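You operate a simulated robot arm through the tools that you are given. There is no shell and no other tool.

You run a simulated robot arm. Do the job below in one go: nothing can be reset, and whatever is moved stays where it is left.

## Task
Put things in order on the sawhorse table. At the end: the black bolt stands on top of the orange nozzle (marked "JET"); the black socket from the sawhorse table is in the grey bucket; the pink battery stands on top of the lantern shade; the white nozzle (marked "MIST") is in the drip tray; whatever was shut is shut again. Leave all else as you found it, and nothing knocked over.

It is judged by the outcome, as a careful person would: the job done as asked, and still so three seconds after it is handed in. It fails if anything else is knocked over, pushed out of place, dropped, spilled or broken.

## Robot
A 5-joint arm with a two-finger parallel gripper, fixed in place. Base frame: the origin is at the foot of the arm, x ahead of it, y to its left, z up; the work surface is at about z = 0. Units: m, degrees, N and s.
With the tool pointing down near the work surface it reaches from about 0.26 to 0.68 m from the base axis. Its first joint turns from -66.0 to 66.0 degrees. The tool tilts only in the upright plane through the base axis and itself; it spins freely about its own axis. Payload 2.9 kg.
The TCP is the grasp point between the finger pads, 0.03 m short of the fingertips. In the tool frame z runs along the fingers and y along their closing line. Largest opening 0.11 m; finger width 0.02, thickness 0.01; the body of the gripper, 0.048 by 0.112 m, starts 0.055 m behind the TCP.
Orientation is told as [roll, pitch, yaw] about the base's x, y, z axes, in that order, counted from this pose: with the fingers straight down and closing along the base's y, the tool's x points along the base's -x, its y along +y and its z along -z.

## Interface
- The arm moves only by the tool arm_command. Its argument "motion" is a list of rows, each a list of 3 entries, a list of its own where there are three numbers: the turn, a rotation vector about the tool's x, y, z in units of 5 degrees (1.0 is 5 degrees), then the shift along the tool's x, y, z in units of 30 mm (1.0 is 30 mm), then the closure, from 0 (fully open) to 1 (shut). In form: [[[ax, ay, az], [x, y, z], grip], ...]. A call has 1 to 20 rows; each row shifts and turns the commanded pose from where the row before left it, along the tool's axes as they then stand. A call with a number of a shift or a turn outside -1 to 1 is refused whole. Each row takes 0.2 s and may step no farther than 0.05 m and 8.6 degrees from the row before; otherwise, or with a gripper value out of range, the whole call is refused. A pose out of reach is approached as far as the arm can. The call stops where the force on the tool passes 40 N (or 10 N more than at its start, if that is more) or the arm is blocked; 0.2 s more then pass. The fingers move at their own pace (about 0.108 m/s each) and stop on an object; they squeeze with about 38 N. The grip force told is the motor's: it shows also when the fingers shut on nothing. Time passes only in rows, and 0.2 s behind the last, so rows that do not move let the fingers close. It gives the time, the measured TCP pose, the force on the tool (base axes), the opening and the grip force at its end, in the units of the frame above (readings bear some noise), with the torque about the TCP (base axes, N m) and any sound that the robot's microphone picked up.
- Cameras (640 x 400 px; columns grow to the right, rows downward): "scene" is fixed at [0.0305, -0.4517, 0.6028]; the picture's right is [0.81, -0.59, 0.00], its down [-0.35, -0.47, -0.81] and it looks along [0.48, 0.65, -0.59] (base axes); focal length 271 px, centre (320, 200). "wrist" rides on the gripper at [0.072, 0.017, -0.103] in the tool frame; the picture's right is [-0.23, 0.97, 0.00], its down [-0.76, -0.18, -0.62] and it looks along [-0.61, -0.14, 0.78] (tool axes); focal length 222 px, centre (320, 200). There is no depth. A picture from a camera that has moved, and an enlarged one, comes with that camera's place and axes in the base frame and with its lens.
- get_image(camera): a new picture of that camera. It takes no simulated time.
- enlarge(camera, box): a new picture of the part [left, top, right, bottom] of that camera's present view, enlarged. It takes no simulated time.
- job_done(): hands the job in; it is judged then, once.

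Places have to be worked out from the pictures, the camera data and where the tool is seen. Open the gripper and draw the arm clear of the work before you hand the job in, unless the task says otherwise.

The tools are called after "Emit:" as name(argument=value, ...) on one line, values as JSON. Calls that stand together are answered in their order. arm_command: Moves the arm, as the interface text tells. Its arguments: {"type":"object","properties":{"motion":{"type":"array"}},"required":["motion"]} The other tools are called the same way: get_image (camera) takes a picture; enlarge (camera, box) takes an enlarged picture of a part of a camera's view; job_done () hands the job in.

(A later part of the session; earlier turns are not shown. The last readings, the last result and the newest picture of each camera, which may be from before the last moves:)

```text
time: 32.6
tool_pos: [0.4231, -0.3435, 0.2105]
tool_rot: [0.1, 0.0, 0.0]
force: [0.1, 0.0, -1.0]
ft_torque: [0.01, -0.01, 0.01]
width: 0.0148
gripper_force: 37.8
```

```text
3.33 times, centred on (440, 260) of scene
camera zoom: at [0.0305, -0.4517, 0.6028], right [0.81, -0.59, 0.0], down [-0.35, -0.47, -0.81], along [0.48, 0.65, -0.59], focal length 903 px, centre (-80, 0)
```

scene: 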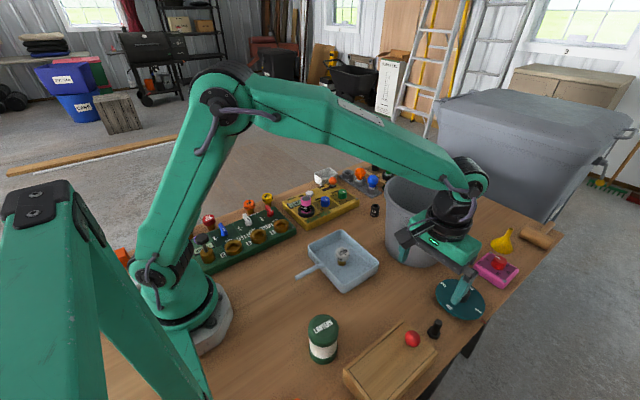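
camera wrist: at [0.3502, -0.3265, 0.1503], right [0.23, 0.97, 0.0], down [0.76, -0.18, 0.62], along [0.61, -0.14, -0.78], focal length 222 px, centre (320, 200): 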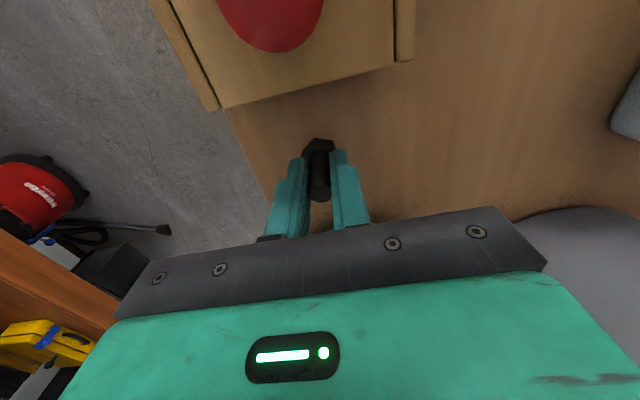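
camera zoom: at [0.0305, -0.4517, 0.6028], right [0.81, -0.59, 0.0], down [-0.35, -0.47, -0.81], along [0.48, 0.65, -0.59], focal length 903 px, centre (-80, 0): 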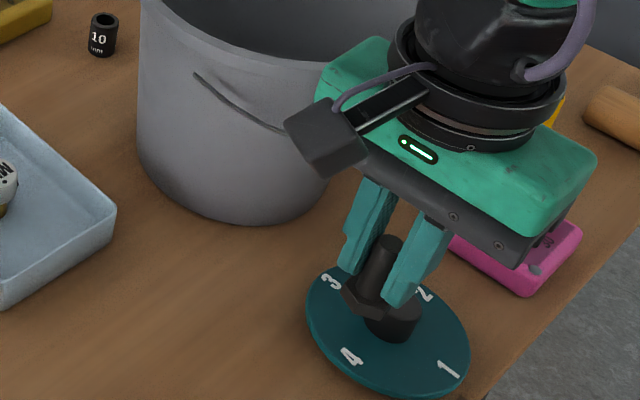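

The bolt is held straight, its foot ~47 mm below the TCP. I carry it at z≈0.21 across to the JET nozzle in two stages.

Emit:
arm_command(motion=[[[0, 0, 0], [0.199, 0.903, 0], 1], [[0, 0, 0], [0.199, 0.903, 0], 1], [[0, 0, 0], [0.199, 0.903, 0], 1], [[0, 0, 0], [0.199, 0.903, 0], 1], [[0, 0, 0], [0.199, 0.903, 0], 1], [[0, 0, 0], [0.199, 0.903, 0], 1], [[0, 0, 0], [0.199, 0.903, 0], 1], [[0, 0, 0], [0.199, 0.903, 0], 1], [[0, 0, 0], [0.199, 0.903, 0], 1], [[0, 0, 0], [0.199, 0.903, 0], 1], [[0, 0, 0], [0.199, 0.903, 0], 1], [[0, 0, 0], [0.199, 0.903, 0], 1]])

Emit:
arm_command(motion=[[[0, 0, 0], [0.199, 0.903, 0], 1], [[0, 0, 0], [0.199, 0.903, 0], 1], [[0, 0, 0], [0.199, 0.903, 0], 1], [[0, 0, 0], [0.199, 0.903, 0], 1], [[0, 0, 0], [0.199, 0.903, 0], 1], [[0, 0, 0], [0.199, 0.903, 0], 1], [[0, 0, 0], [0.199, 0.903, 0], 1], [[0, 0, 0], [0.199, 0.903, 0], 1], [[0, 0, 0], [0.199, 0.903, 0], 1], [[0, 0, 0], [0.199, 0.903, 0], 1], [[0, 0, 0], [0.199, 0.903, 0], 1], [[0, 0, 0], [0.199, 0.903, 0], 1]])

Emit:
arm_command(motion=[[[0, 0, -1], [0, 0, 0], 1], [[0, 0, -1], [0, 0, 0], 1], [[0, 0, -1], [0, 0, 0], 1], [[0, 0, -1], [0, 0, 0], 1], [[0, 0, -1], [0, 0, 0], 1], [[0, 0, -1], [0, 0, 0], 1], [[0, 0, -1], [0, 0, 0], 1], [[0, 0, -1], [0, 0, 0], 1], [[0, 0, -1], [0, 0, 0], 1], [[0, 0, 0], [0, 0, 0], 1]])

Emit:
get_image(camera="wrist")

Emit:
get_image(camera="scene")

```text
time: 35.2
tool_pos: [0.3534, -0.0176, 0.209]
tool_rot: [-0.1, 0.0, -0.1]
force: [0.5, -0.1, -1.5]
ft_torque: [-0.01, -0.02, 0.02]
width: 0.0148
gripper_force: 38.0
```

```text
time: 37.8
tool_pos: [0.2814, 0.3073, 0.2101]
tool_rot: [0.0, 0.0, 0.1]
force: [-0.5, 0.2, -0.7]
ft_torque: [0.02, -0.01, 0.04]
width: 0.015
gripper_force: 37.9
```

```text
time: 40.0
tool_pos: [0.2792, 0.3058, 0.2101]
tool_rot: [0.0, 0.0, 45.1]
force: [0.1, -0.3, -1.3]
ft_torque: [-0.01, 0.01, 0.02]
width: 0.0148
gripper_force: 38.0
```

```text
taken
camera wrist: at [0.2164, 0.2678, 0.3124], right [-0.53, 0.85, 0.0], down [0.66, 0.41, 0.62], along [0.53, 0.33, -0.78], focal length 222 px, centre (320, 200)
```

wrist: 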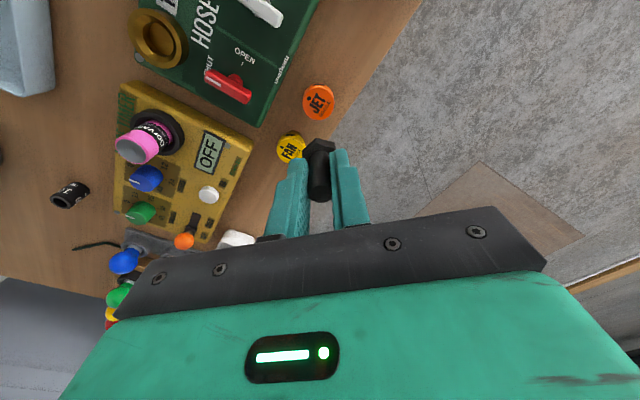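

```text
taken
```

scene: 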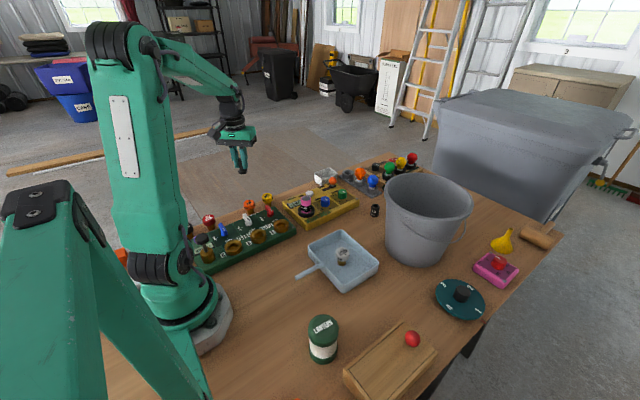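

JET appears almost exactly below the tool axis (expected ~(320,102)). I zoom in to get its exact centre.

Emit:
enlarge(camera="wrist", box=[270, 60, 370, 160])

```text
4.00 times, centred on (320, 110) of wrist
camera zoom: at [0.2164, 0.2678, 0.3124], right [-0.53, 0.85, 0.0], down [0.66, 0.41, 0.62], along [0.53, 0.33, -0.78], focal length 888 px, centre (320, 560)
```

zoom: 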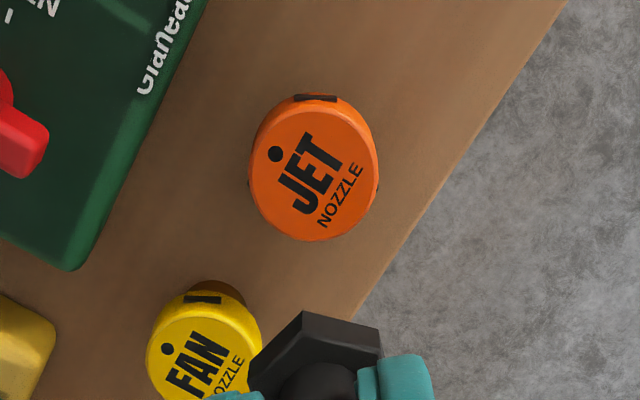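

JET's centre works out to about (0.2815,0.306), so I shift 2.4 mm in +x and lower to z≈0.12 to check alignment again.

Emit:
arm_command(motion=[[[0, 0, 0], [-0.057, -0.057, 0.6], 1], [[0, 0, 0], [0, 0, 0.8], 1], [[0, 0, 0], [0, 0, 0.8], 1], [[0, 0, 0], [0, 0, 0.7], 1], [[0, 0, 0], [0, 0, 0], 1], [[0, 0, 0], [0, 0, 0], 1]])

Emit:
enlarge(camera="wrist", box=[260, 90, 380, 210])

Emit:
enlarge(camera="scene", box=[200, 150, 300, 240])

```text
time: 41.4
tool_pos: [0.2842, 0.308, 0.1222]
tool_rot: [0.1, 0.1, 45.0]
force: [0.4, -0.3, -1.1]
ft_torque: [0.0, 0.01, 0.01]
width: 0.0148
gripper_force: 38.3
```

```text
3.33 times, centred on (320, 150) of wrist
camera zoom: at [0.22, 0.2691, 0.2245], right [-0.53, 0.85, 0.0], down [0.66, 0.41, 0.62], along [0.53, 0.33, -0.78], focal length 740 px, centre (320, 367)
```

zoom: 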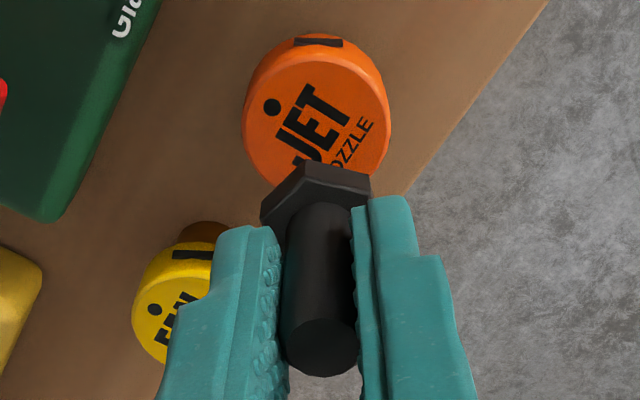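

```text
4.44 times, centred on (250, 195) of scene
camera zoom: at [0.0305, -0.4516, 0.6029], right [0.81, -0.59, 0.0], down [-0.35, -0.47, -0.81], along [0.48, 0.65, -0.59], focal length 1204 px, centre (631, 222)
```

zoom: 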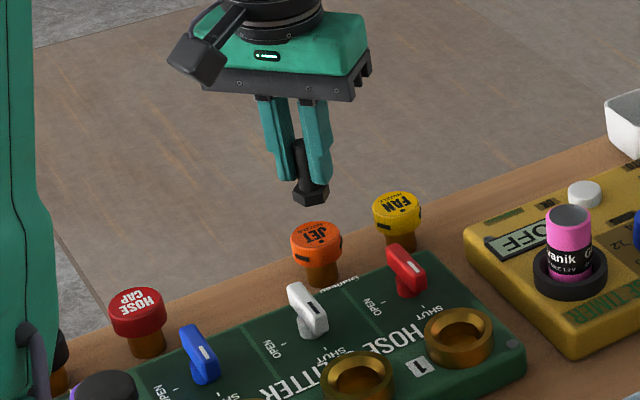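

JET's top shows ~3 mm behind the axis, so I shift back 2 mm and lower to z≈0.097.

Emit:
arm_command(motion=[[[0, 0, 0], [0.08, 0, 0.4], 1], [[0, 0, 0], [0, 0, 0.4], 1], [[0, 0, 0], [0, 0, 0], 1], [[0, 0, 0], [0, 0, 0], 1]])

Emit:
enlarge(camera="wrist", box=[260, 100, 380, 220])

Emit:
enlarge(camera="scene", box=[220, 170, 280, 230])

```text
time: 42.4
tool_pos: [0.2809, 0.3057, 0.0991]
tool_rot: [0.1, -0.1, 45.0]
force: [0.3, 0.3, -2.6]
ft_torque: [-0.01, 0.0, 0.0]
width: 0.0147
gripper_force: 37.6
```

```text
3.33 times, centred on (320, 160) of wrist
camera zoom: at [0.2178, 0.2665, 0.2012], right [-0.53, 0.85, 0.0], down [0.66, 0.41, 0.62], along [0.53, 0.33, -0.78], focal length 740 px, centre (320, 333)
```

zoom: 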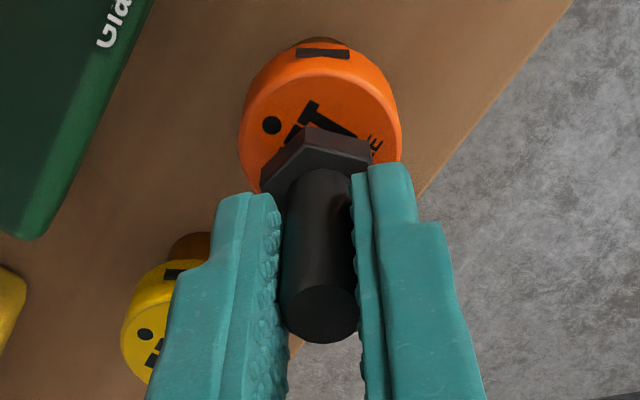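

```text
6.67 times, centred on (250, 200) of scene
camera zoom: at [0.0305, -0.4516, 0.6029], right [0.81, -0.59, 0.0], down [-0.35, -0.47, -0.81], along [0.48, 0.65, -0.59], focal length 1806 px, centre (787, 200)
```

zoom: 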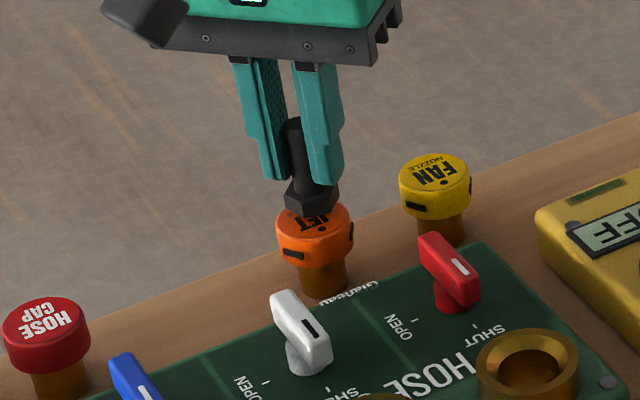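

Alignment looks within about 1-2 mm. I step down slowly toward contact, watching the force.

Emit:
arm_command(motion=[[[0, 0, 0], [-0.03, 0, 0.1], 1], [[0, 0, 0], [0, 0, 0.1], 1], [[0, 0, 0], [0, 0, 0.07], 1], [[0, 0, 0], [0, 0, 0], 1]])

Emit:
enlarge(camera="scene", box=[220, 170, 280, 230])

Emit:
enlarge(camera="wrist", box=[260, 100, 380, 220])

```text
time: 43.4
tool_pos: [0.2817, 0.3071, 0.0913]
tool_rot: [-0.1, -0.2, 45.1]
force: [-4.3, -4.2, 27.7]
ft_torque: [-0.42, 0.39, 0.02]
width: 0.0145
gripper_force: 38.1
```

```text
6.67 times, centred on (250, 200) of scene
camera zoom: at [0.0304, -0.4518, 0.6028], right [0.81, -0.59, 0.0], down [-0.35, -0.47, -0.81], along [0.48, 0.65, -0.59], focal length 1806 px, centre (787, 200)
```

zoom: 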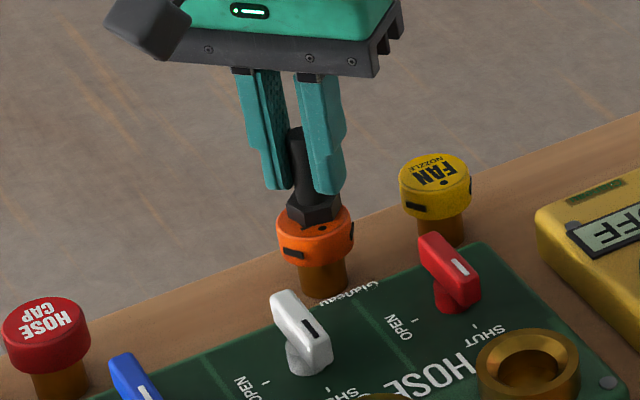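

```text
3.33 times, centred on (320, 160) of wrist
camera zoom: at [0.2181, 0.2677, 0.1939], right [-0.53, 0.85, 0.0], down [0.66, 0.41, 0.63], along [0.53, 0.33, -0.78], focal length 740 px, centre (320, 333)
```

zoom: 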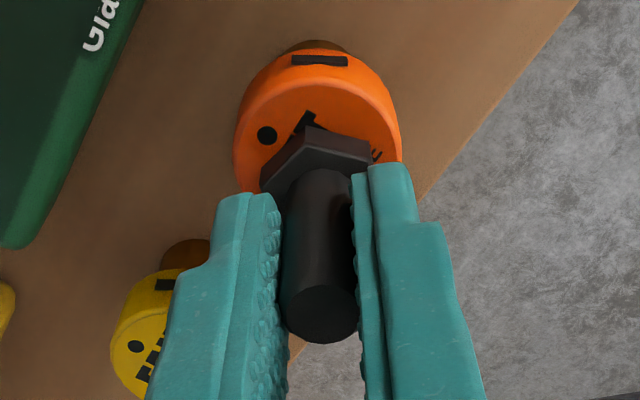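

Contact came at TCP z≈0.091 (27 N), so the nozzle top is at about 0.044. Before releasing I zoom in closely to check the bolt head's centring on the nozzle.

Emit:
enlarge(camera="scene", box=[235, 185, 265, 215])

Emit:
enlarge(camera="wrist", box=[290, 110, 350, 170])

```text
13.33 times, centred on (250, 200) of scene
camera zoom: at [0.0304, -0.4518, 0.6028], right [0.81, -0.59, 0.0], down [-0.35, -0.47, -0.81], along [0.48, 0.65, -0.59], focal length 3612 px, centre (1253, 200)
```

zoom: 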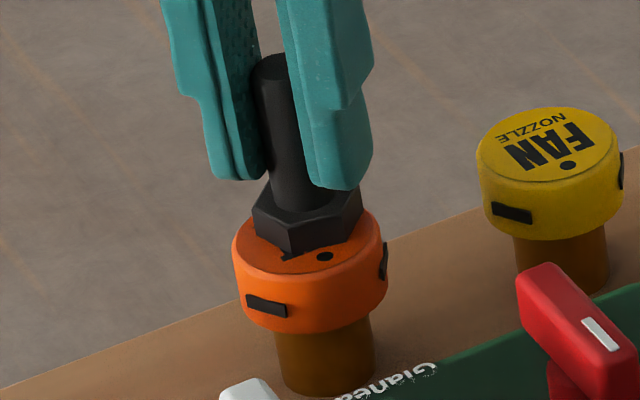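

```text
6.67 times, centred on (320, 140) of wrist
camera zoom: at [0.2181, 0.2677, 0.1939], right [-0.53, 0.85, 0.0], down [0.66, 0.41, 0.63], along [0.53, 0.33, -0.78], focal length 1481 px, centre (320, 600)
```

zoom: 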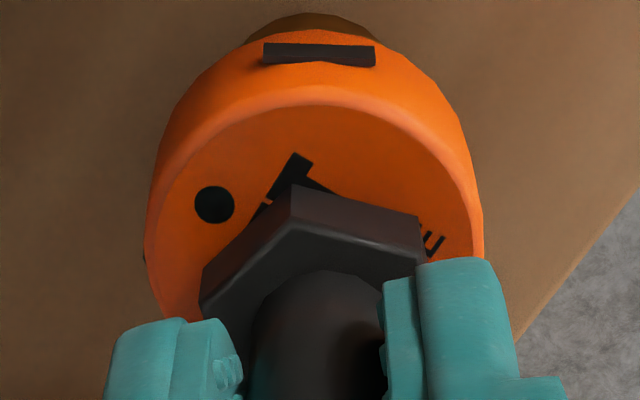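

The bolt sits about 4 mm off-centre toward +x+y on the nozzle. I lift it ~5 mm, shift back 4 mm (tool +x), and look again.

Emit:
arm_command(motion=[[[0, 0, 0], [0, 0, -0.1], 1], [[0, 0, 0], [0, 0, -0.1], 1], [[0, 0, 0], [0.13, 0, 0], 1], [[0, 0, 0], [0, 0, 0], 1], [[0, 0, 0], [0, 0, 0], 1]])

Emit:
enlarge(camera="scene", box=[235, 185, 265, 215])

Emit:
enlarge(camera="wrist", box=[290, 110, 350, 170])

```text
time: 44.6
tool_pos: [0.279, 0.3048, 0.0963]
tool_rot: [0.0, 0.0, 45.0]
force: [-0.8, 0.5, -1.0]
ft_torque: [0.01, 0.0, -0.02]
width: 0.0147
gripper_force: 38.2
```

```text
13.33 times, centred on (250, 200) of scene
camera zoom: at [0.0305, -0.4516, 0.6029], right [0.81, -0.59, 0.0], down [-0.35, -0.47, -0.81], along [0.48, 0.65, -0.59], focal length 3612 px, centre (1253, 200)
```

zoom: 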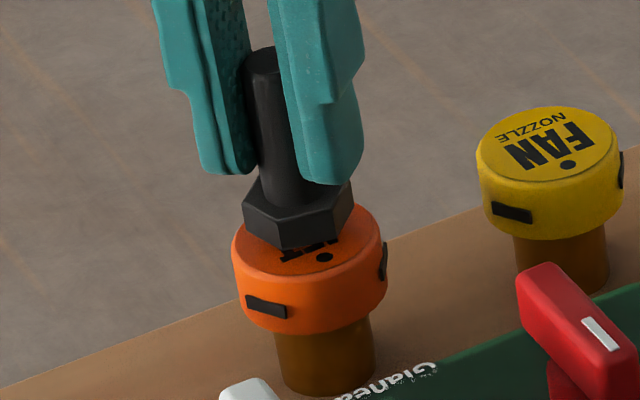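

```text
6.67 times, centred on (320, 140) of wrist
camera zoom: at [0.215, 0.2642, 0.1994], right [-0.53, 0.85, 0.0], down [0.66, 0.41, 0.62], along [0.53, 0.33, -0.78], focal length 1481 px, centre (320, 600)
```

zoom: 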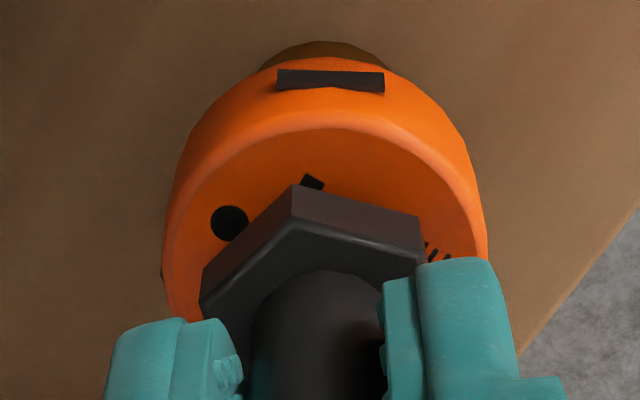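

Now the bolt is within about 2 mm of the nozzle's centre by both views. I lower it back into light contact.

Emit:
arm_command(motion=[[[0, 0, 0], [-0.03, 0, 0.08], 1], [[0, 0, 0], [0, 0, 0.05], 1], [[0, 0, 0], [0, 0, 0], 1]])

```text
time: 45.4
tool_pos: [0.2785, 0.3058, 0.0937]
tool_rot: [0.0, 0.0, 44.9]
force: [-0.1, 0.1, -1.1]
ft_torque: [0.01, 0.02, -0.02]
width: 0.0148
gripper_force: 37.8
```

No contact yet; one more small step.

Emit:
arm_command(motion=[[[0, 0, 0], [0, 0, 0.04], 1], [[0, 0, 0], [0, 0, 0], 1]])

Emit:
enlarge(camera="scene", box=[235, 185, 265, 215])

Emit:
enlarge(camera="wrist", box=[290, 110, 350, 170])

```text
time: 46.0
tool_pos: [0.2792, 0.3042, 0.0923]
tool_rot: [0.0, 0.1, 44.9]
force: [-0.1, 0.5, 1.8]
ft_torque: [0.05, 0.04, 0.01]
width: 0.0146
gripper_force: 38.1
```

```text
13.33 times, centred on (250, 200) of scene
camera zoom: at [0.0304, -0.4517, 0.6028], right [0.81, -0.59, 0.0], down [-0.35, -0.47, -0.81], along [0.48, 0.65, -0.59], focal length 3612 px, centre (1253, 200)
```

zoom: 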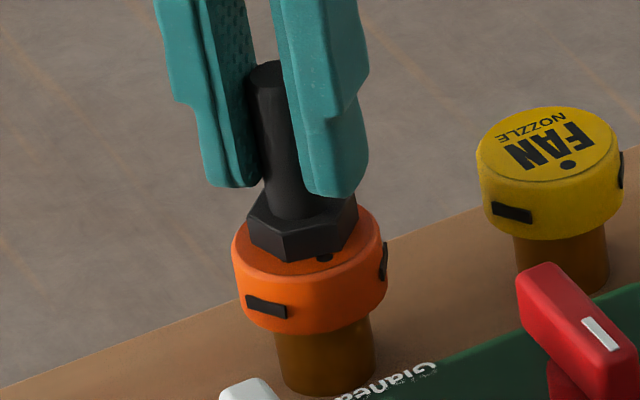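

```text
6.67 times, centred on (320, 140) of wrist
camera zoom: at [0.2158, 0.2648, 0.1945], right [-0.53, 0.85, 0.0], down [0.66, 0.41, 0.62], along [0.53, 0.33, -0.78], focal length 1481 px, centre (320, 600)
```

zoom: 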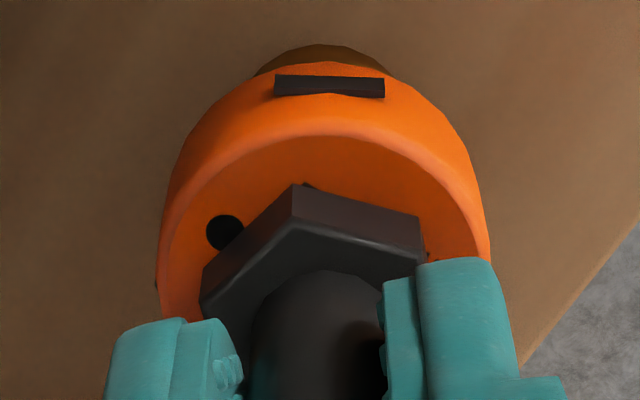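

The bolt just touches the nozzle (1.8 N) and sits close to centre. I press half a millimetre more, then open slowly.

Emit:
arm_command(motion=[[[0, 0, 0], [0, 0, 0.02], 1], [[0, 0, 0], [0, 0, 0], 1]])

Emit:
arm_command(motion=[[[0, 0, 0], [0, 0, 0], 0.85], [[0, 0, 0], [0, 0, 0], 0.8], [[0, 0, 0], [0, 0, 0], 0.75], [[0, 0, 0], [0, 0, 0], 0.7], [[0, 0, 0], [0, 0, 0], 0.65], [[0, 0, 0], [0, 0, 0], 0.65]])

Emit:
enlarge(camera="scene", box=[235, 185, 265, 215])

Emit:
get_image(camera="wrist")

```text
time: 46.6
tool_pos: [0.2784, 0.3042, 0.0922]
tool_rot: [0.0, -0.2, 45.0]
force: [-2.1, -2.7, 12.9]
ft_torque: [-0.2, 0.19, -0.04]
width: 0.0145
gripper_force: 37.9
```

```text
time: 48.0
tool_pos: [0.2788, 0.3049, 0.0905]
tool_rot: [-0.1, 0.0, 44.9]
force: [-0.2, 0.2, 0.4]
ft_torque: [-0.01, -0.03, -0.03]
width: 0.0383
gripper_force: 0.0
```

```text
13.33 times, centred on (250, 200) of scene
camera zoom: at [0.0305, -0.4517, 0.6028], right [0.81, -0.59, 0.0], down [-0.35, -0.47, -0.81], along [0.48, 0.65, -0.59], focal length 3612 px, centre (1253, 200)
```

zoom: 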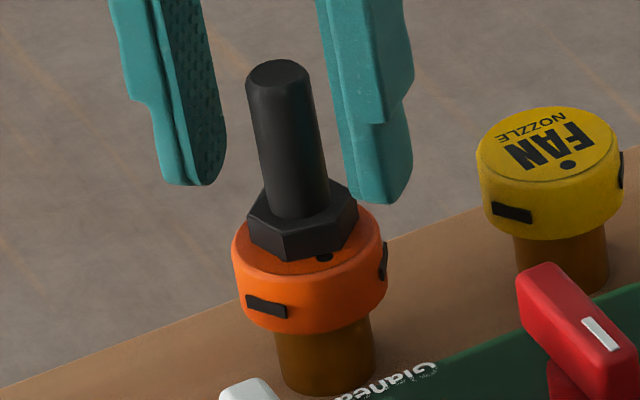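

```text
taken
camera wrist: at [0.2158, 0.2651, 0.1937], right [-0.53, 0.85, 0.0], down [0.66, 0.41, 0.62], along [0.53, 0.33, -0.78], focal length 222 px, centre (320, 200)
```

wrist: 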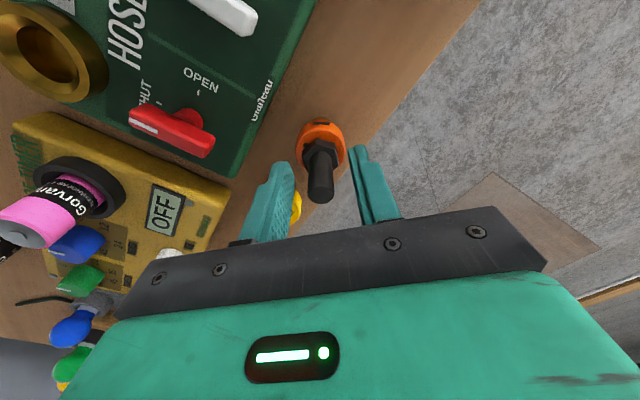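

The bolt stands on its own on JET. I raise the gripper straight up, then go over the pink battery (estimated at (0.418,0.153), top near z 0.087).

Emit:
arm_command(motion=[[[0, 0, 0], [0, 0, -0.3], 0.65], [[0, 0, 0], [0, 0, -0.6], 0.65], [[0, 0, 0], [0, 0, -1], 0.65], [[0, 0, 0], [0, 0, -1], 0.5], [[0, 0, 0], [0, 0, -1], 0.3], [[0, 0, 0], [0, 0, -0.3], 0], [[0, 0, 0], [0.041, -0.855, 0], 0], [[0, 0, 0], [0.041, -0.855, 0], 0], [[0, 0, 0], [0.041, -0.855, 0], 0], [[0, 0, 0], [0.041, -0.855, 0], 0], [[0, 0, 0], [0.041, -0.855, 0], 0], [[0, 0, 0], [0.041, -0.855, 0], 0], [[0, 0, 0], [0.041, -0.855, 0], 0], [[0, 0, 0], [0.041, -0.855, 0], 0]])

Emit:
arm_command(motion=[[[0, 0, 1], [0, 0, 0], 0], [[0, 0, 1], [0, 0, 0], 0], [[0, 0, 1], [0, 0, 0], 0], [[0, 0, 1], [0, 0, 0], 0], [[0, 0, 1], [0, 0, 0], 0], [[0, 0, 1], [0, 0, 0], 0], [[0, 0, 1], [0, 0, 0], 0], [[0, 0, 1], [0, 0, 0], 0], [[0, 0, 1], [0, 0, 0], 0], [[0, 0, 0], [0, 0, 0], 0]])

Emit:
get_image(camera="wrist")

Emit:
enlarge(camera="scene", box=[190, 150, 350, 250])

```text
time: 51.0
tool_pos: [0.4167, 0.1515, 0.2175]
tool_rot: [0.0, 0.0, 45.0]
force: [-0.1, 0.0, -0.1]
ft_torque: [-0.02, 0.04, -0.02]
width: 0.1098
gripper_force: 0.0
```

```text
time: 53.2
tool_pos: [0.4154, 0.1524, 0.2183]
tool_rot: [0.0, 0.0, -0.1]
force: [-0.7, -0.3, 0.5]
ft_torque: [0.01, 0.02, -0.03]
width: 0.1101
gripper_force: 0.1
```

```text
taken
camera wrist: at [0.3442, 0.1694, 0.3199], right [0.23, 0.97, 0.0], down [0.76, -0.18, 0.62], along [0.61, -0.14, -0.78], focal length 222 px, centre (320, 200)
```

wrist: 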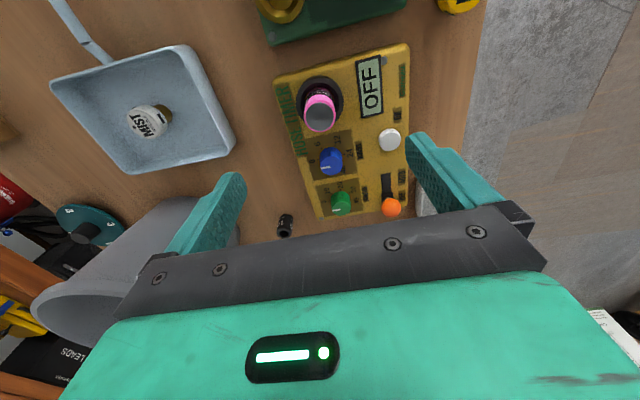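

```text
4.00 times, centred on (270, 200) of scene
camera zoom: at [0.0305, -0.4517, 0.6028], right [0.81, -0.59, 0.0], down [-0.35, -0.47, -0.81], along [0.48, 0.65, -0.59], focal length 1084 px, centre (520, 200)
```

zoom: 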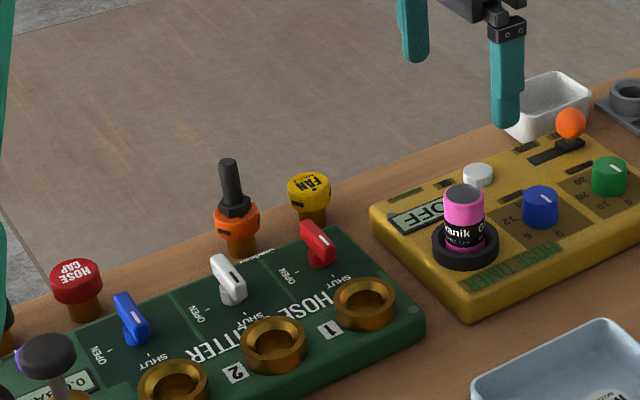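

The battery's top shows at about (320,115), right where the tool axis should meet it. I zoom in to check details.

Emit:
enlarge(camera="wrist", box=[260, 60, 380, 160])

Emit:
enlarge(camera="scene", box=[285, 180, 335, 225])

```text
4.00 times, centred on (320, 110) of wrist
camera zoom: at [0.3442, 0.1694, 0.3199], right [0.23, 0.97, 0.0], down [0.76, -0.18, 0.62], along [0.61, -0.14, -0.78], focal length 888 px, centre (320, 560)
```

zoom: 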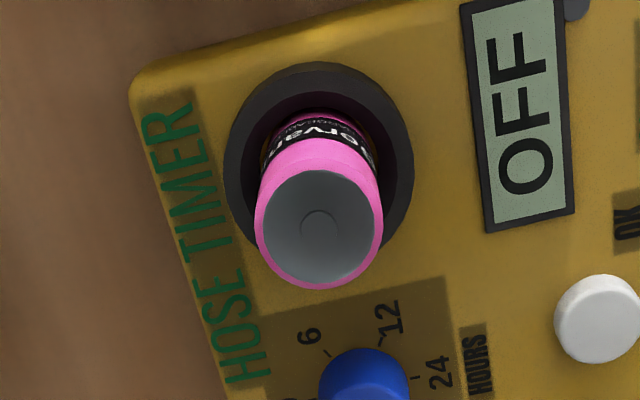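

```text
8.89 times, centred on (310, 202) of scene
camera zoom: at [0.0305, -0.4517, 0.6028], right [0.81, -0.59, 0.0], down [-0.35, -0.47, -0.81], along [0.48, 0.65, -0.59], focal length 2408 px, centre (409, 178)
```

zoom: 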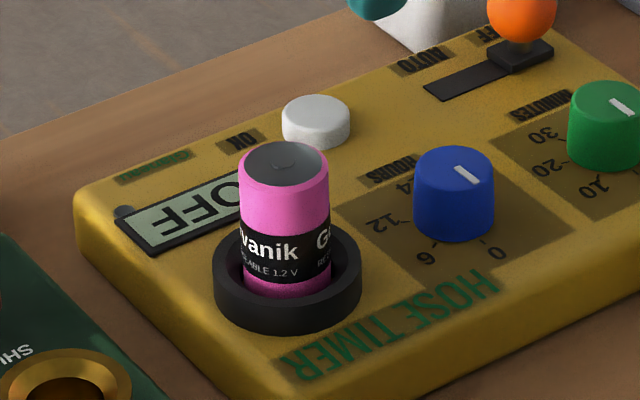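

The battery (about 33 mm wide) stands upright in its ring. I narrow the fingers and descend to z≈0.115 first, checking the alignment.

Emit:
arm_command(motion=[[[0, 0, 0], [-0.05, 0, 0.6], 0.2], [[0, 0, 0], [0, 0, 0.9], 0.4], [[0, 0, 0], [0, 0, 0.9], 0.4], [[0, 0, 0], [0, 0, 0.9], 0.4], [[0, 0, 0], [0, 0, 0], 0.4]])

Emit:
get_image(camera="wrist")

Emit:
enlarge(camera="scene", box=[275, 165, 345, 230])

```text
time: 54.4
tool_pos: [0.4202, 0.1517, 0.1177]
tool_rot: [0.0, 0.0, 0.0]
force: [-1.0, -0.3, 0.4]
ft_torque: [-0.01, -0.01, -0.01]
width: 0.0659
gripper_force: 0.0
```

```text
taken
camera wrist: at [0.3469, 0.1685, 0.2203], right [0.23, 0.97, 0.0], down [0.76, -0.18, 0.62], along [0.61, -0.14, -0.78], focal length 222 px, centre (320, 200)
```

wrist: 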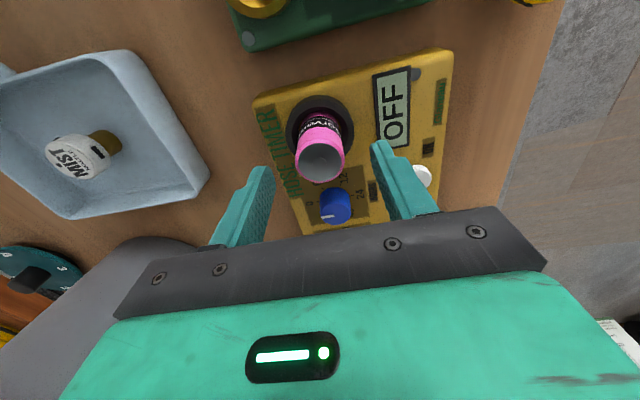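

```text
6.15 times, centred on (310, 198) of scene
camera zoom: at [0.0305, -0.4517, 0.6028], right [0.81, -0.59, 0.0], down [-0.35, -0.47, -0.81], along [0.48, 0.65, -0.59], focal length 1667 px, centre (382, 215)
```

zoom: 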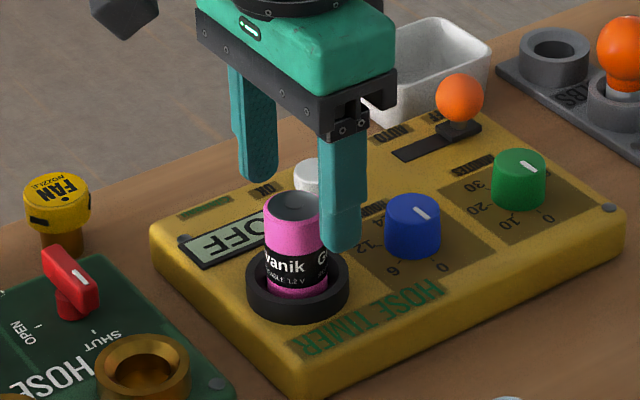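

The battery top is centred between the fingers at z≈0.087. I descend to z≈0.080 (tips ~8 mm above the ring) and close.

Emit:
arm_command(motion=[[[0, 0, 0], [0, 0, 0.5], 0.4], [[0, 0, 0], [0, 0, 0.5], 0.4], [[0, 0, 0], [0, 0, 0.25], 0.4], [[0, 0, 0], [0, 0, 0], 0.4]])

Emit:
enlarge(camera="scene", box=[275, 165, 345, 230])

Emit:
get_image(camera="wrist")

```text
time: 55.4
tool_pos: [0.4186, 0.1526, 0.0816]
tool_rot: [0.0, 0.0, 0.0]
force: [-0.4, 0.2, 0.0]
ft_torque: [0.0, 0.03, -0.03]
width: 0.0661
gripper_force: 0.0
```

```text
6.15 times, centred on (310, 198) of scene
camera zoom: at [0.0305, -0.4517, 0.6028], right [0.81, -0.59, 0.0], down [-0.35, -0.47, -0.81], along [0.48, 0.65, -0.59], focal length 1667 px, centre (382, 215)
```

zoom: 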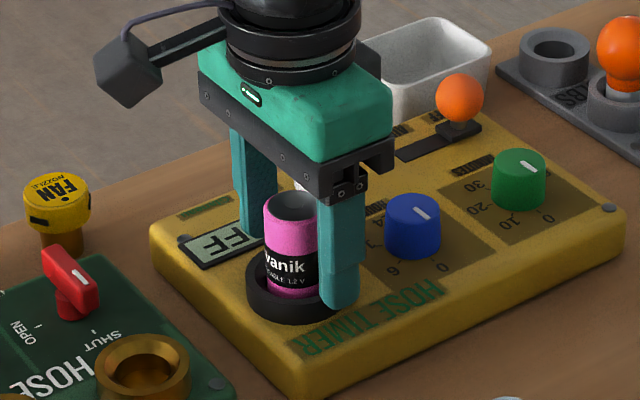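

```text
taken
camera wrist: at [0.346, 0.1692, 0.1832], right [0.23, 0.97, 0.0], down [0.76, -0.18, 0.62], along [0.61, -0.14, -0.78], focal length 222 px, centre (320, 200)
```

wrist: 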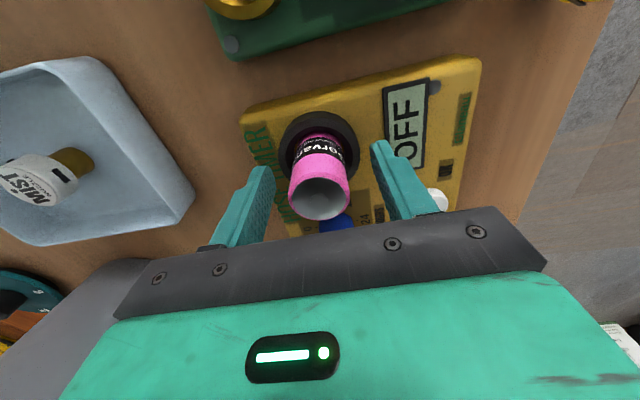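

Good position: tips at about z 0.051, ring below them. I close on the battery.

Emit:
arm_command(motion=[[[0, 0, 0], [0, 0, 0], 0.5], [[0, 0, 0], [0, 0, 0], 0.6], [[0, 0, 0], [0, 0, 0], 0.7], [[0, 0, 0], [0, 0, 0], 0.85], [[0, 0, 0], [0, 0, 0], 1], [[0, 0, 0], [0, 0, 0], 1]])

Emit:
enlarge(camera="scene", box=[275, 165, 345, 230])

```text
time: 56.8
tool_pos: [0.4189, 0.1518, 0.081]
tool_rot: [0.0, 0.0, 0.0]
force: [-0.6, 0.8, 0.2]
ft_torque: [-0.01, -0.03, -0.01]
width: 0.0321
gripper_force: 38.2
```

```text
6.15 times, centred on (310, 198) of scene
camera zoom: at [0.0304, -0.4517, 0.6028], right [0.81, -0.59, 0.0], down [-0.35, -0.47, -0.81], along [0.48, 0.65, -0.59], focal length 1667 px, centre (382, 215)
```

zoom: 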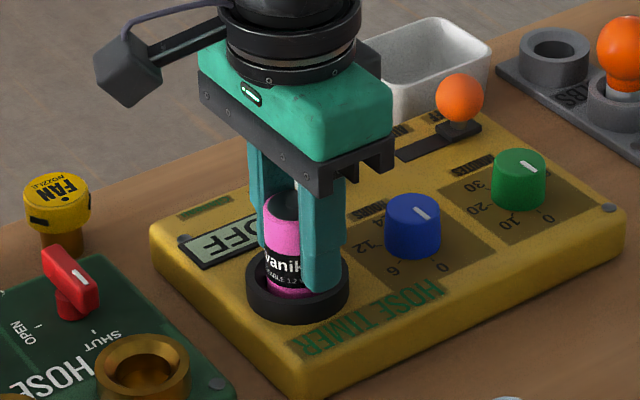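

Gripped at 32 mm with 38 N. I pull straight up slowly, checking that the timer stays put.

Emit:
arm_command(motion=[[[0, 0, 0], [0, 0, -0.15], 1], [[0, 0, 0], [0, 0, -0.2], 1], [[0, 0, 0], [0, 0, -0.2], 1], [[0, 0, 0], [0, 0, -0.2], 1], [[0, 0, 0], [0, 0, 0], 1]])

Emit:
enlarge(camera="scene", box=[275, 165, 345, 230])

```text
time: 58.0
tool_pos: [0.4179, 0.1519, 0.1044]
tool_rot: [0.1, 0.0, 0.0]
force: [-0.6, 0.1, -1.1]
ft_torque: [-0.01, 0.02, 0.0]
width: 0.0323
gripper_force: 37.7
```

```text
6.15 times, centred on (310, 198) of scene
camera zoom: at [0.0305, -0.4517, 0.6029], right [0.81, -0.59, 0.0], down [-0.35, -0.47, -0.81], along [0.48, 0.65, -0.59], focal length 1667 px, centre (382, 215)
```

zoom: 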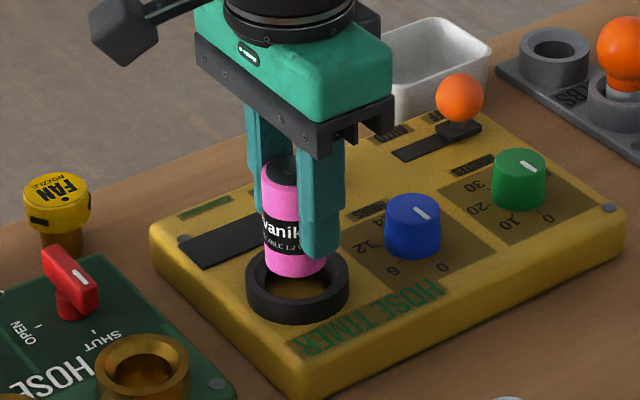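

The battery is out and the timer hasn't moved. I lift to about z 0.25 and carry it around toward the lantern in two legs.

Emit:
arm_command(motion=[[[0, 0, 0], [0, 0, -0.7], 1], [[0, 0, 0], [0, 0, -1], 1], [[0, 0, 0], [0, 0, -1], 1], [[0, 0, 0], [0, 0, -1], 1], [[0, 0, 0], [0, 0, -1], 1], [[0, 0, 0], [0, 0, -0.2], 1], [[0, 0, 0], [0, 0, 0], 1]])

Emit:
enlarge(camera="wrist", box=[250, 90, 390, 230])

Emit:
get_image(camera="scene")

```text
time: 59.6
tool_pos: [0.4176, 0.1526, 0.2507]
tool_rot: [0.0, 0.0, 0.0]
force: [-0.2, -0.1, -2.0]
ft_torque: [-0.03, 0.02, -0.02]
width: 0.0323
gripper_force: 37.9
```

```text
2.86 times, centred on (320, 160) of wrist
camera zoom: at [0.3454, 0.1688, 0.353], right [0.23, 0.97, 0.0], down [0.76, -0.18, 0.62], along [0.61, -0.14, -0.78], focal length 635 px, centre (320, 314)
```

zoom: 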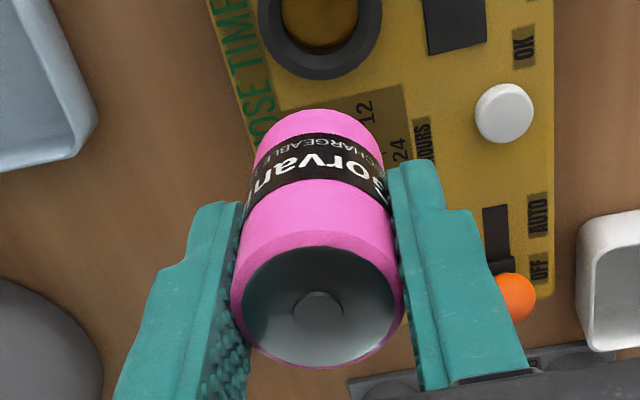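

```text
taken
```

scene: 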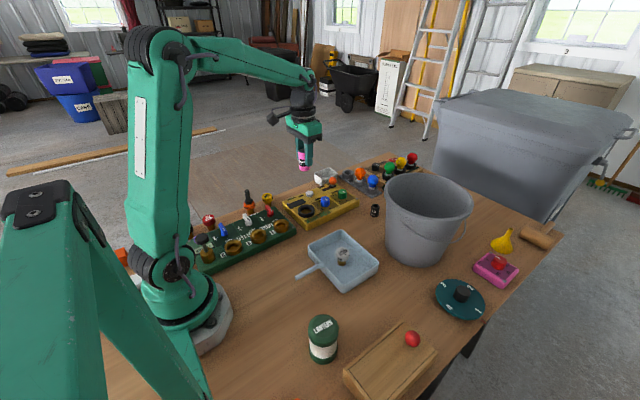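

The battery is held straight (foot about 55 mm below the TCP). I carry it in two legs toward the lantern, staying clear of the bucket.

Emit:
arm_command(motion=[[[0, 0, 0], [0.149, -0.902, 0], 1], [[0, 0, 0], [0.149, -0.902, 0], 1], [[0, 0, 0], [0.149, -0.902, 0], 1], [[0, 0, 0], [0.149, -0.902, 0], 1], [[0, 0, 0], [0.149, -0.902, 0], 1], [[0, 0, 0], [0.149, -0.902, 0], 1], [[0, 0, 0], [0.149, -0.902, 0], 1], [[0, 0, 0], [0.149, -0.902, 0], 1], [[0, 0, 0], [0.149, -0.902, 0], 1], [[0, 0, 0], [0.149, -0.902, 0], 1], [[0, 0, 0], [0.149, -0.902, 0], 1], [[0, 0, 0], [0.149, -0.902, 0], 1], [[0, 0, 0], [0.149, -0.902, 0], 1], [[0, 0, 0], [0, 0, 0], 1]])

Emit:
get_image(camera="wrist")

Emit:
get_image(camera="scene")

```text
time: 62.6
tool_pos: [0.3594, -0.201, 0.2503]
tool_rot: [0.0, 0.0, 0.1]
force: [0.4, -0.1, -2.2]
ft_torque: [-0.04, 0.01, -0.02]
width: 0.032
gripper_force: 38.1
```

```text
taken
camera wrist: at [0.2862, -0.1829, 0.3521], right [0.23, 0.97, 0.0], down [0.76, -0.18, 0.62], along [0.61, -0.14, -0.78], focal length 222 px, centre (320, 200)
```

wrist: 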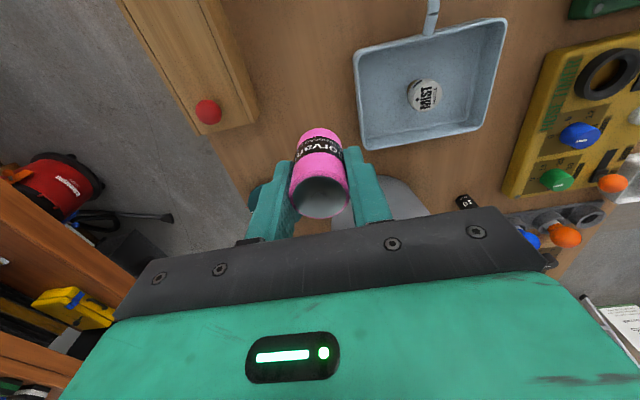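

```text
taken
```

scene: 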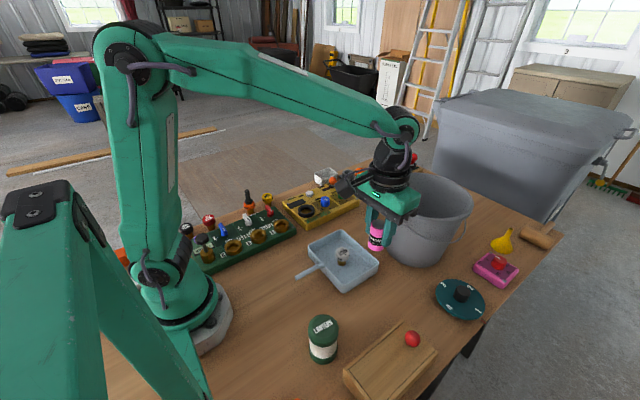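

Before going to the lantern I look closely at the green frame in the left foreground and at the lantern surroundings, in case it stands near the path.

Emit:
enlarge(camera="scene", box=[0, 160, 240, 400])

Emit:
enlarge(camera="scene", box=[280, 290, 380, 390])

```text
1.67 times, centred on (120, 280) of scene
camera zoom: at [0.0304, -0.4517, 0.6028], right [0.81, -0.59, 0.0], down [-0.35, -0.47, -0.81], along [0.48, 0.65, -0.59], focal length 452 px, centre (653, 67)
```

zoom: 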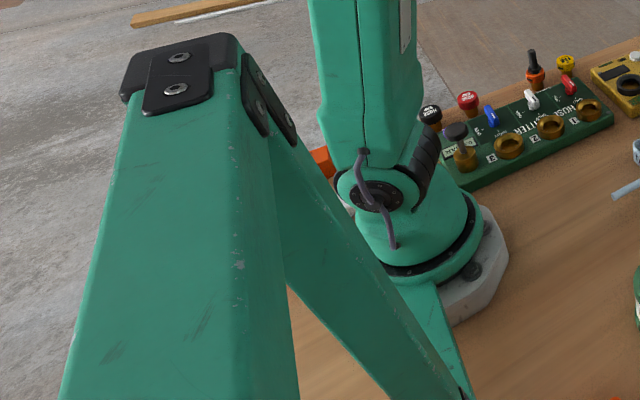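

```text
4.00 times, centred on (330, 340) of scene
camera zoom: at [0.0304, -0.4517, 0.6028], right [0.81, -0.59, 0.0], down [-0.35, -0.47, -0.81], along [0.48, 0.65, -0.59], focal length 1084 px, centre (280, -360)
```

zoom: 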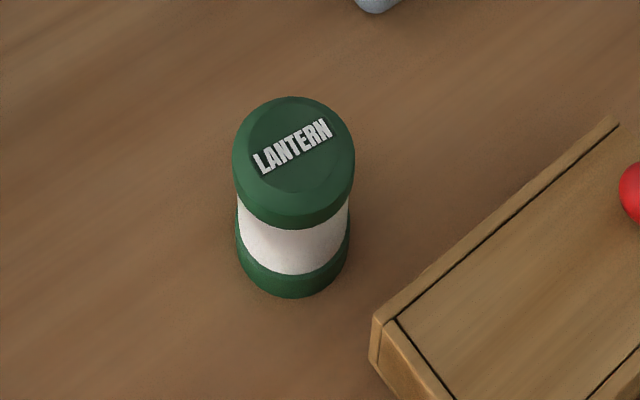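

A green A-shaped frame stands in the left foreground at unknown distance, so before nearing the lantern I spin the wrist at this safe spot to view that side with the wrist camera.

Emit:
arm_command(motion=[[[0, 0, 1], [0, 0, 0], 1], [[0, 0, 1], [0, 0, 0], 1], [[0, 0, 1], [0, 0, 0], 1], [[0, 0, 1], [0, 0, 0], 1], [[0, 0, 1], [0, 0, 0], 1], [[0, 0, 1], [0, 0, 0], 1], [[0, 0, 1], [0, 0, 0], 1], [[0, 0, 1], [0, 0, 0], 1], [[0, 0, 1], [0, 0, 0], 1], [[0, 0, 1], [0, 0, 0], 1], [[0, 0, 1], [0, 0, 0], 1], [[0, 0, 1], [0, 0, 0], 1], [[0, 0, 1], [0, 0, 0], 1], [[0, 0, 1], [0, 0, 0], 1], [[0, 0, 1], [0, 0, 0], 1], [[0, 0, 1], [0, 0, 0], 1], [[0, 0, 1], [0, 0, 0], 1], [[0, 0, 1], [0, 0, 0], 1], [[0, 0, 1], [0, 0, 0], 1]])

Emit:
get_image(camera="wrist")

```text
time: 66.6
tool_pos: [0.3606, -0.1999, 0.252]
tool_rot: [0.0, 0.1, -95.1]
force: [-0.4, -0.2, -1.7]
ft_torque: [-0.01, 0.0, -0.02]
width: 0.0321
gripper_force: 37.8
```

```text
taken
camera wrist: at [0.3828, -0.1292, 0.3531], right [0.95, -0.31, 0.0], down [-0.24, -0.74, 0.62], along [-0.2, -0.59, -0.78], focal length 222 px, centre (320, 200)
```

wrist: 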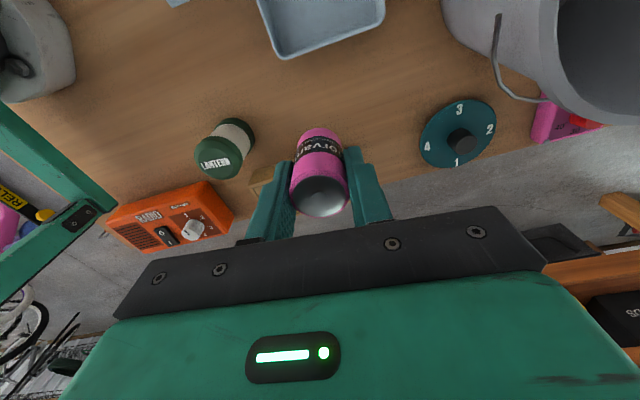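

The wrist view shows the lantern, an orange radio beside it, and the frame near the base on the left. I zoom in to understand where the frame and radio are.

Emit:
enlarge(camera="wrist", box=[0, 80, 280, 320])

Emit:
get_image(camera="scene")

```text
1.67 times, centred on (140, 200) of wrist
camera zoom: at [0.3828, -0.1292, 0.3531], right [0.95, -0.31, 0.0], down [-0.24, -0.74, 0.62], along [-0.2, -0.59, -0.78], focal length 370 px, centre (620, 200)
```

zoom: 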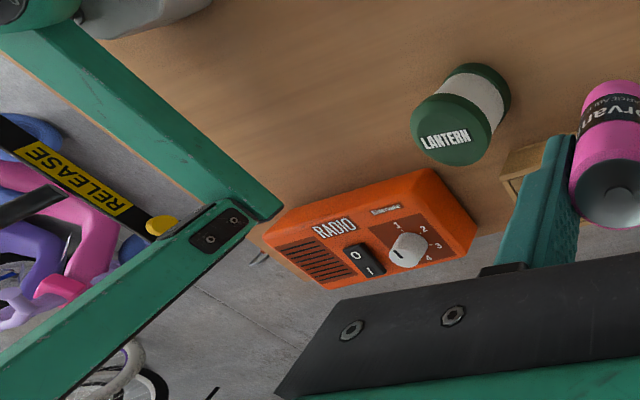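

```text
taken
```

scene: 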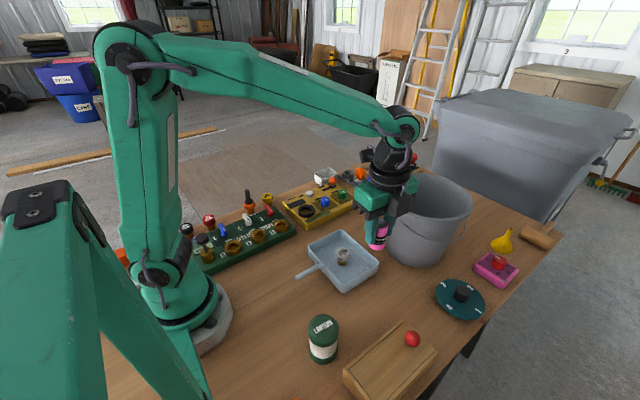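

The frame stands near x≈0, beyond the lantern from my side, and the radio is low at about (0.05,-0.33); both stay clear of a vertical approach. I move above the lantern, roughly (0.20,-0.228), at z≈0.25 keeping this yaw.

Emit:
arm_command(motion=[[[0, 0, 0], [-0.234, -0.869, 0], 1], [[0, 0, 0], [-0.234, -0.869, 0], 1], [[0, 0, 0], [-0.234, -0.869, 0], 1], [[0, 0, 0], [-0.234, -0.869, 0], 1], [[0, 0, 0], [-0.234, -0.869, 0], 1], [[0, 0, 0], [-0.234, -0.869, 0], 1], [[0, 0, 0], [0, 0, 0], 1]])

Emit:
get_image(camera="wrist")

Emit:
get_image(camera="scene")

```text
time: 68.2
tool_pos: [0.2006, -0.2267, 0.249]
tool_rot: [0.0, 0.0, -95.0]
force: [0.1, 0.0, -2.3]
ft_torque: [0.0, -0.01, 0.01]
width: 0.032
gripper_force: 37.9
```

```text
taken
camera wrist: at [0.2232, -0.1557, 0.3515], right [0.95, -0.31, 0.0], down [-0.24, -0.74, 0.62], along [-0.19, -0.59, -0.78], focal length 222 px, centre (320, 200)
```

wrist: 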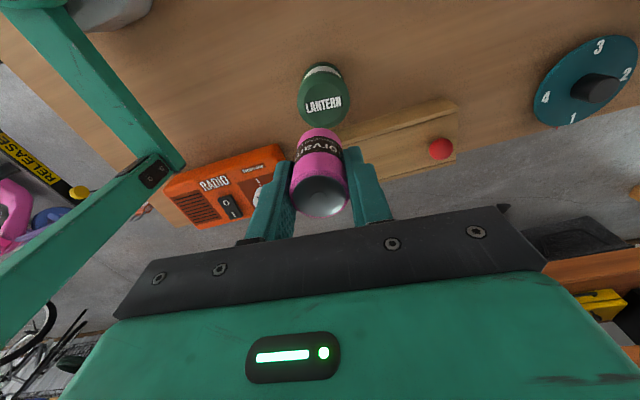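

```text
taken
```

scene: 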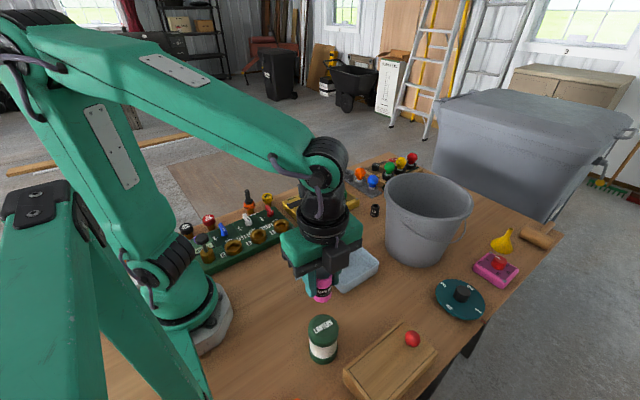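

The frame's foot triangulates to about (-0.12,-0.26), well away. The lantern's top lies close to the tool axis; I zoom in to align.

Emit:
enlarge(camera="wrist", box=[260, 50, 380, 150])

Emit:
enlarge(camera="scene", box=[280, 260, 370, 370])

```text
4.00 times, centred on (320, 100) of wrist
camera zoom: at [0.2232, -0.1557, 0.3515], right [0.95, -0.31, 0.0], down [-0.24, -0.74, 0.62], along [-0.19, -0.59, -0.78], focal length 888 px, centre (320, 600)
```

zoom: 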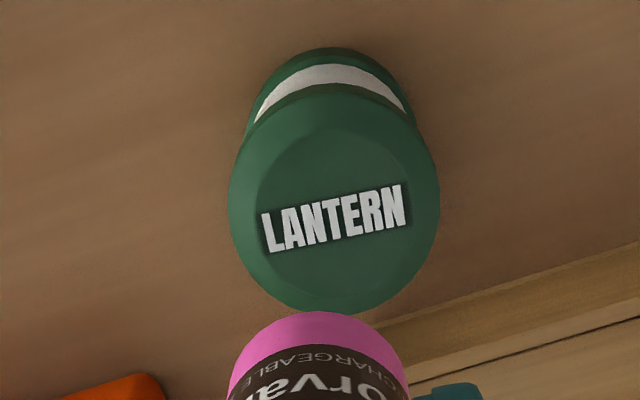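

```text
3.64 times, centred on (325, 315) of scene
camera zoom: at [0.0304, -0.4517, 0.6028], right [0.81, -0.59, 0.0], down [-0.35, -0.47, -0.81], along [0.48, 0.65, -0.59], focal length 985 px, centre (302, -218)
```

zoom: 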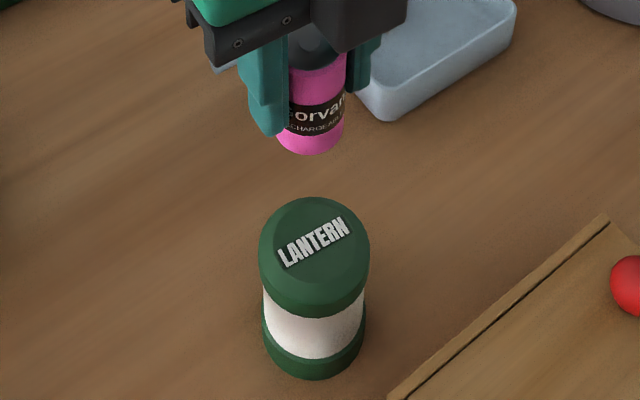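

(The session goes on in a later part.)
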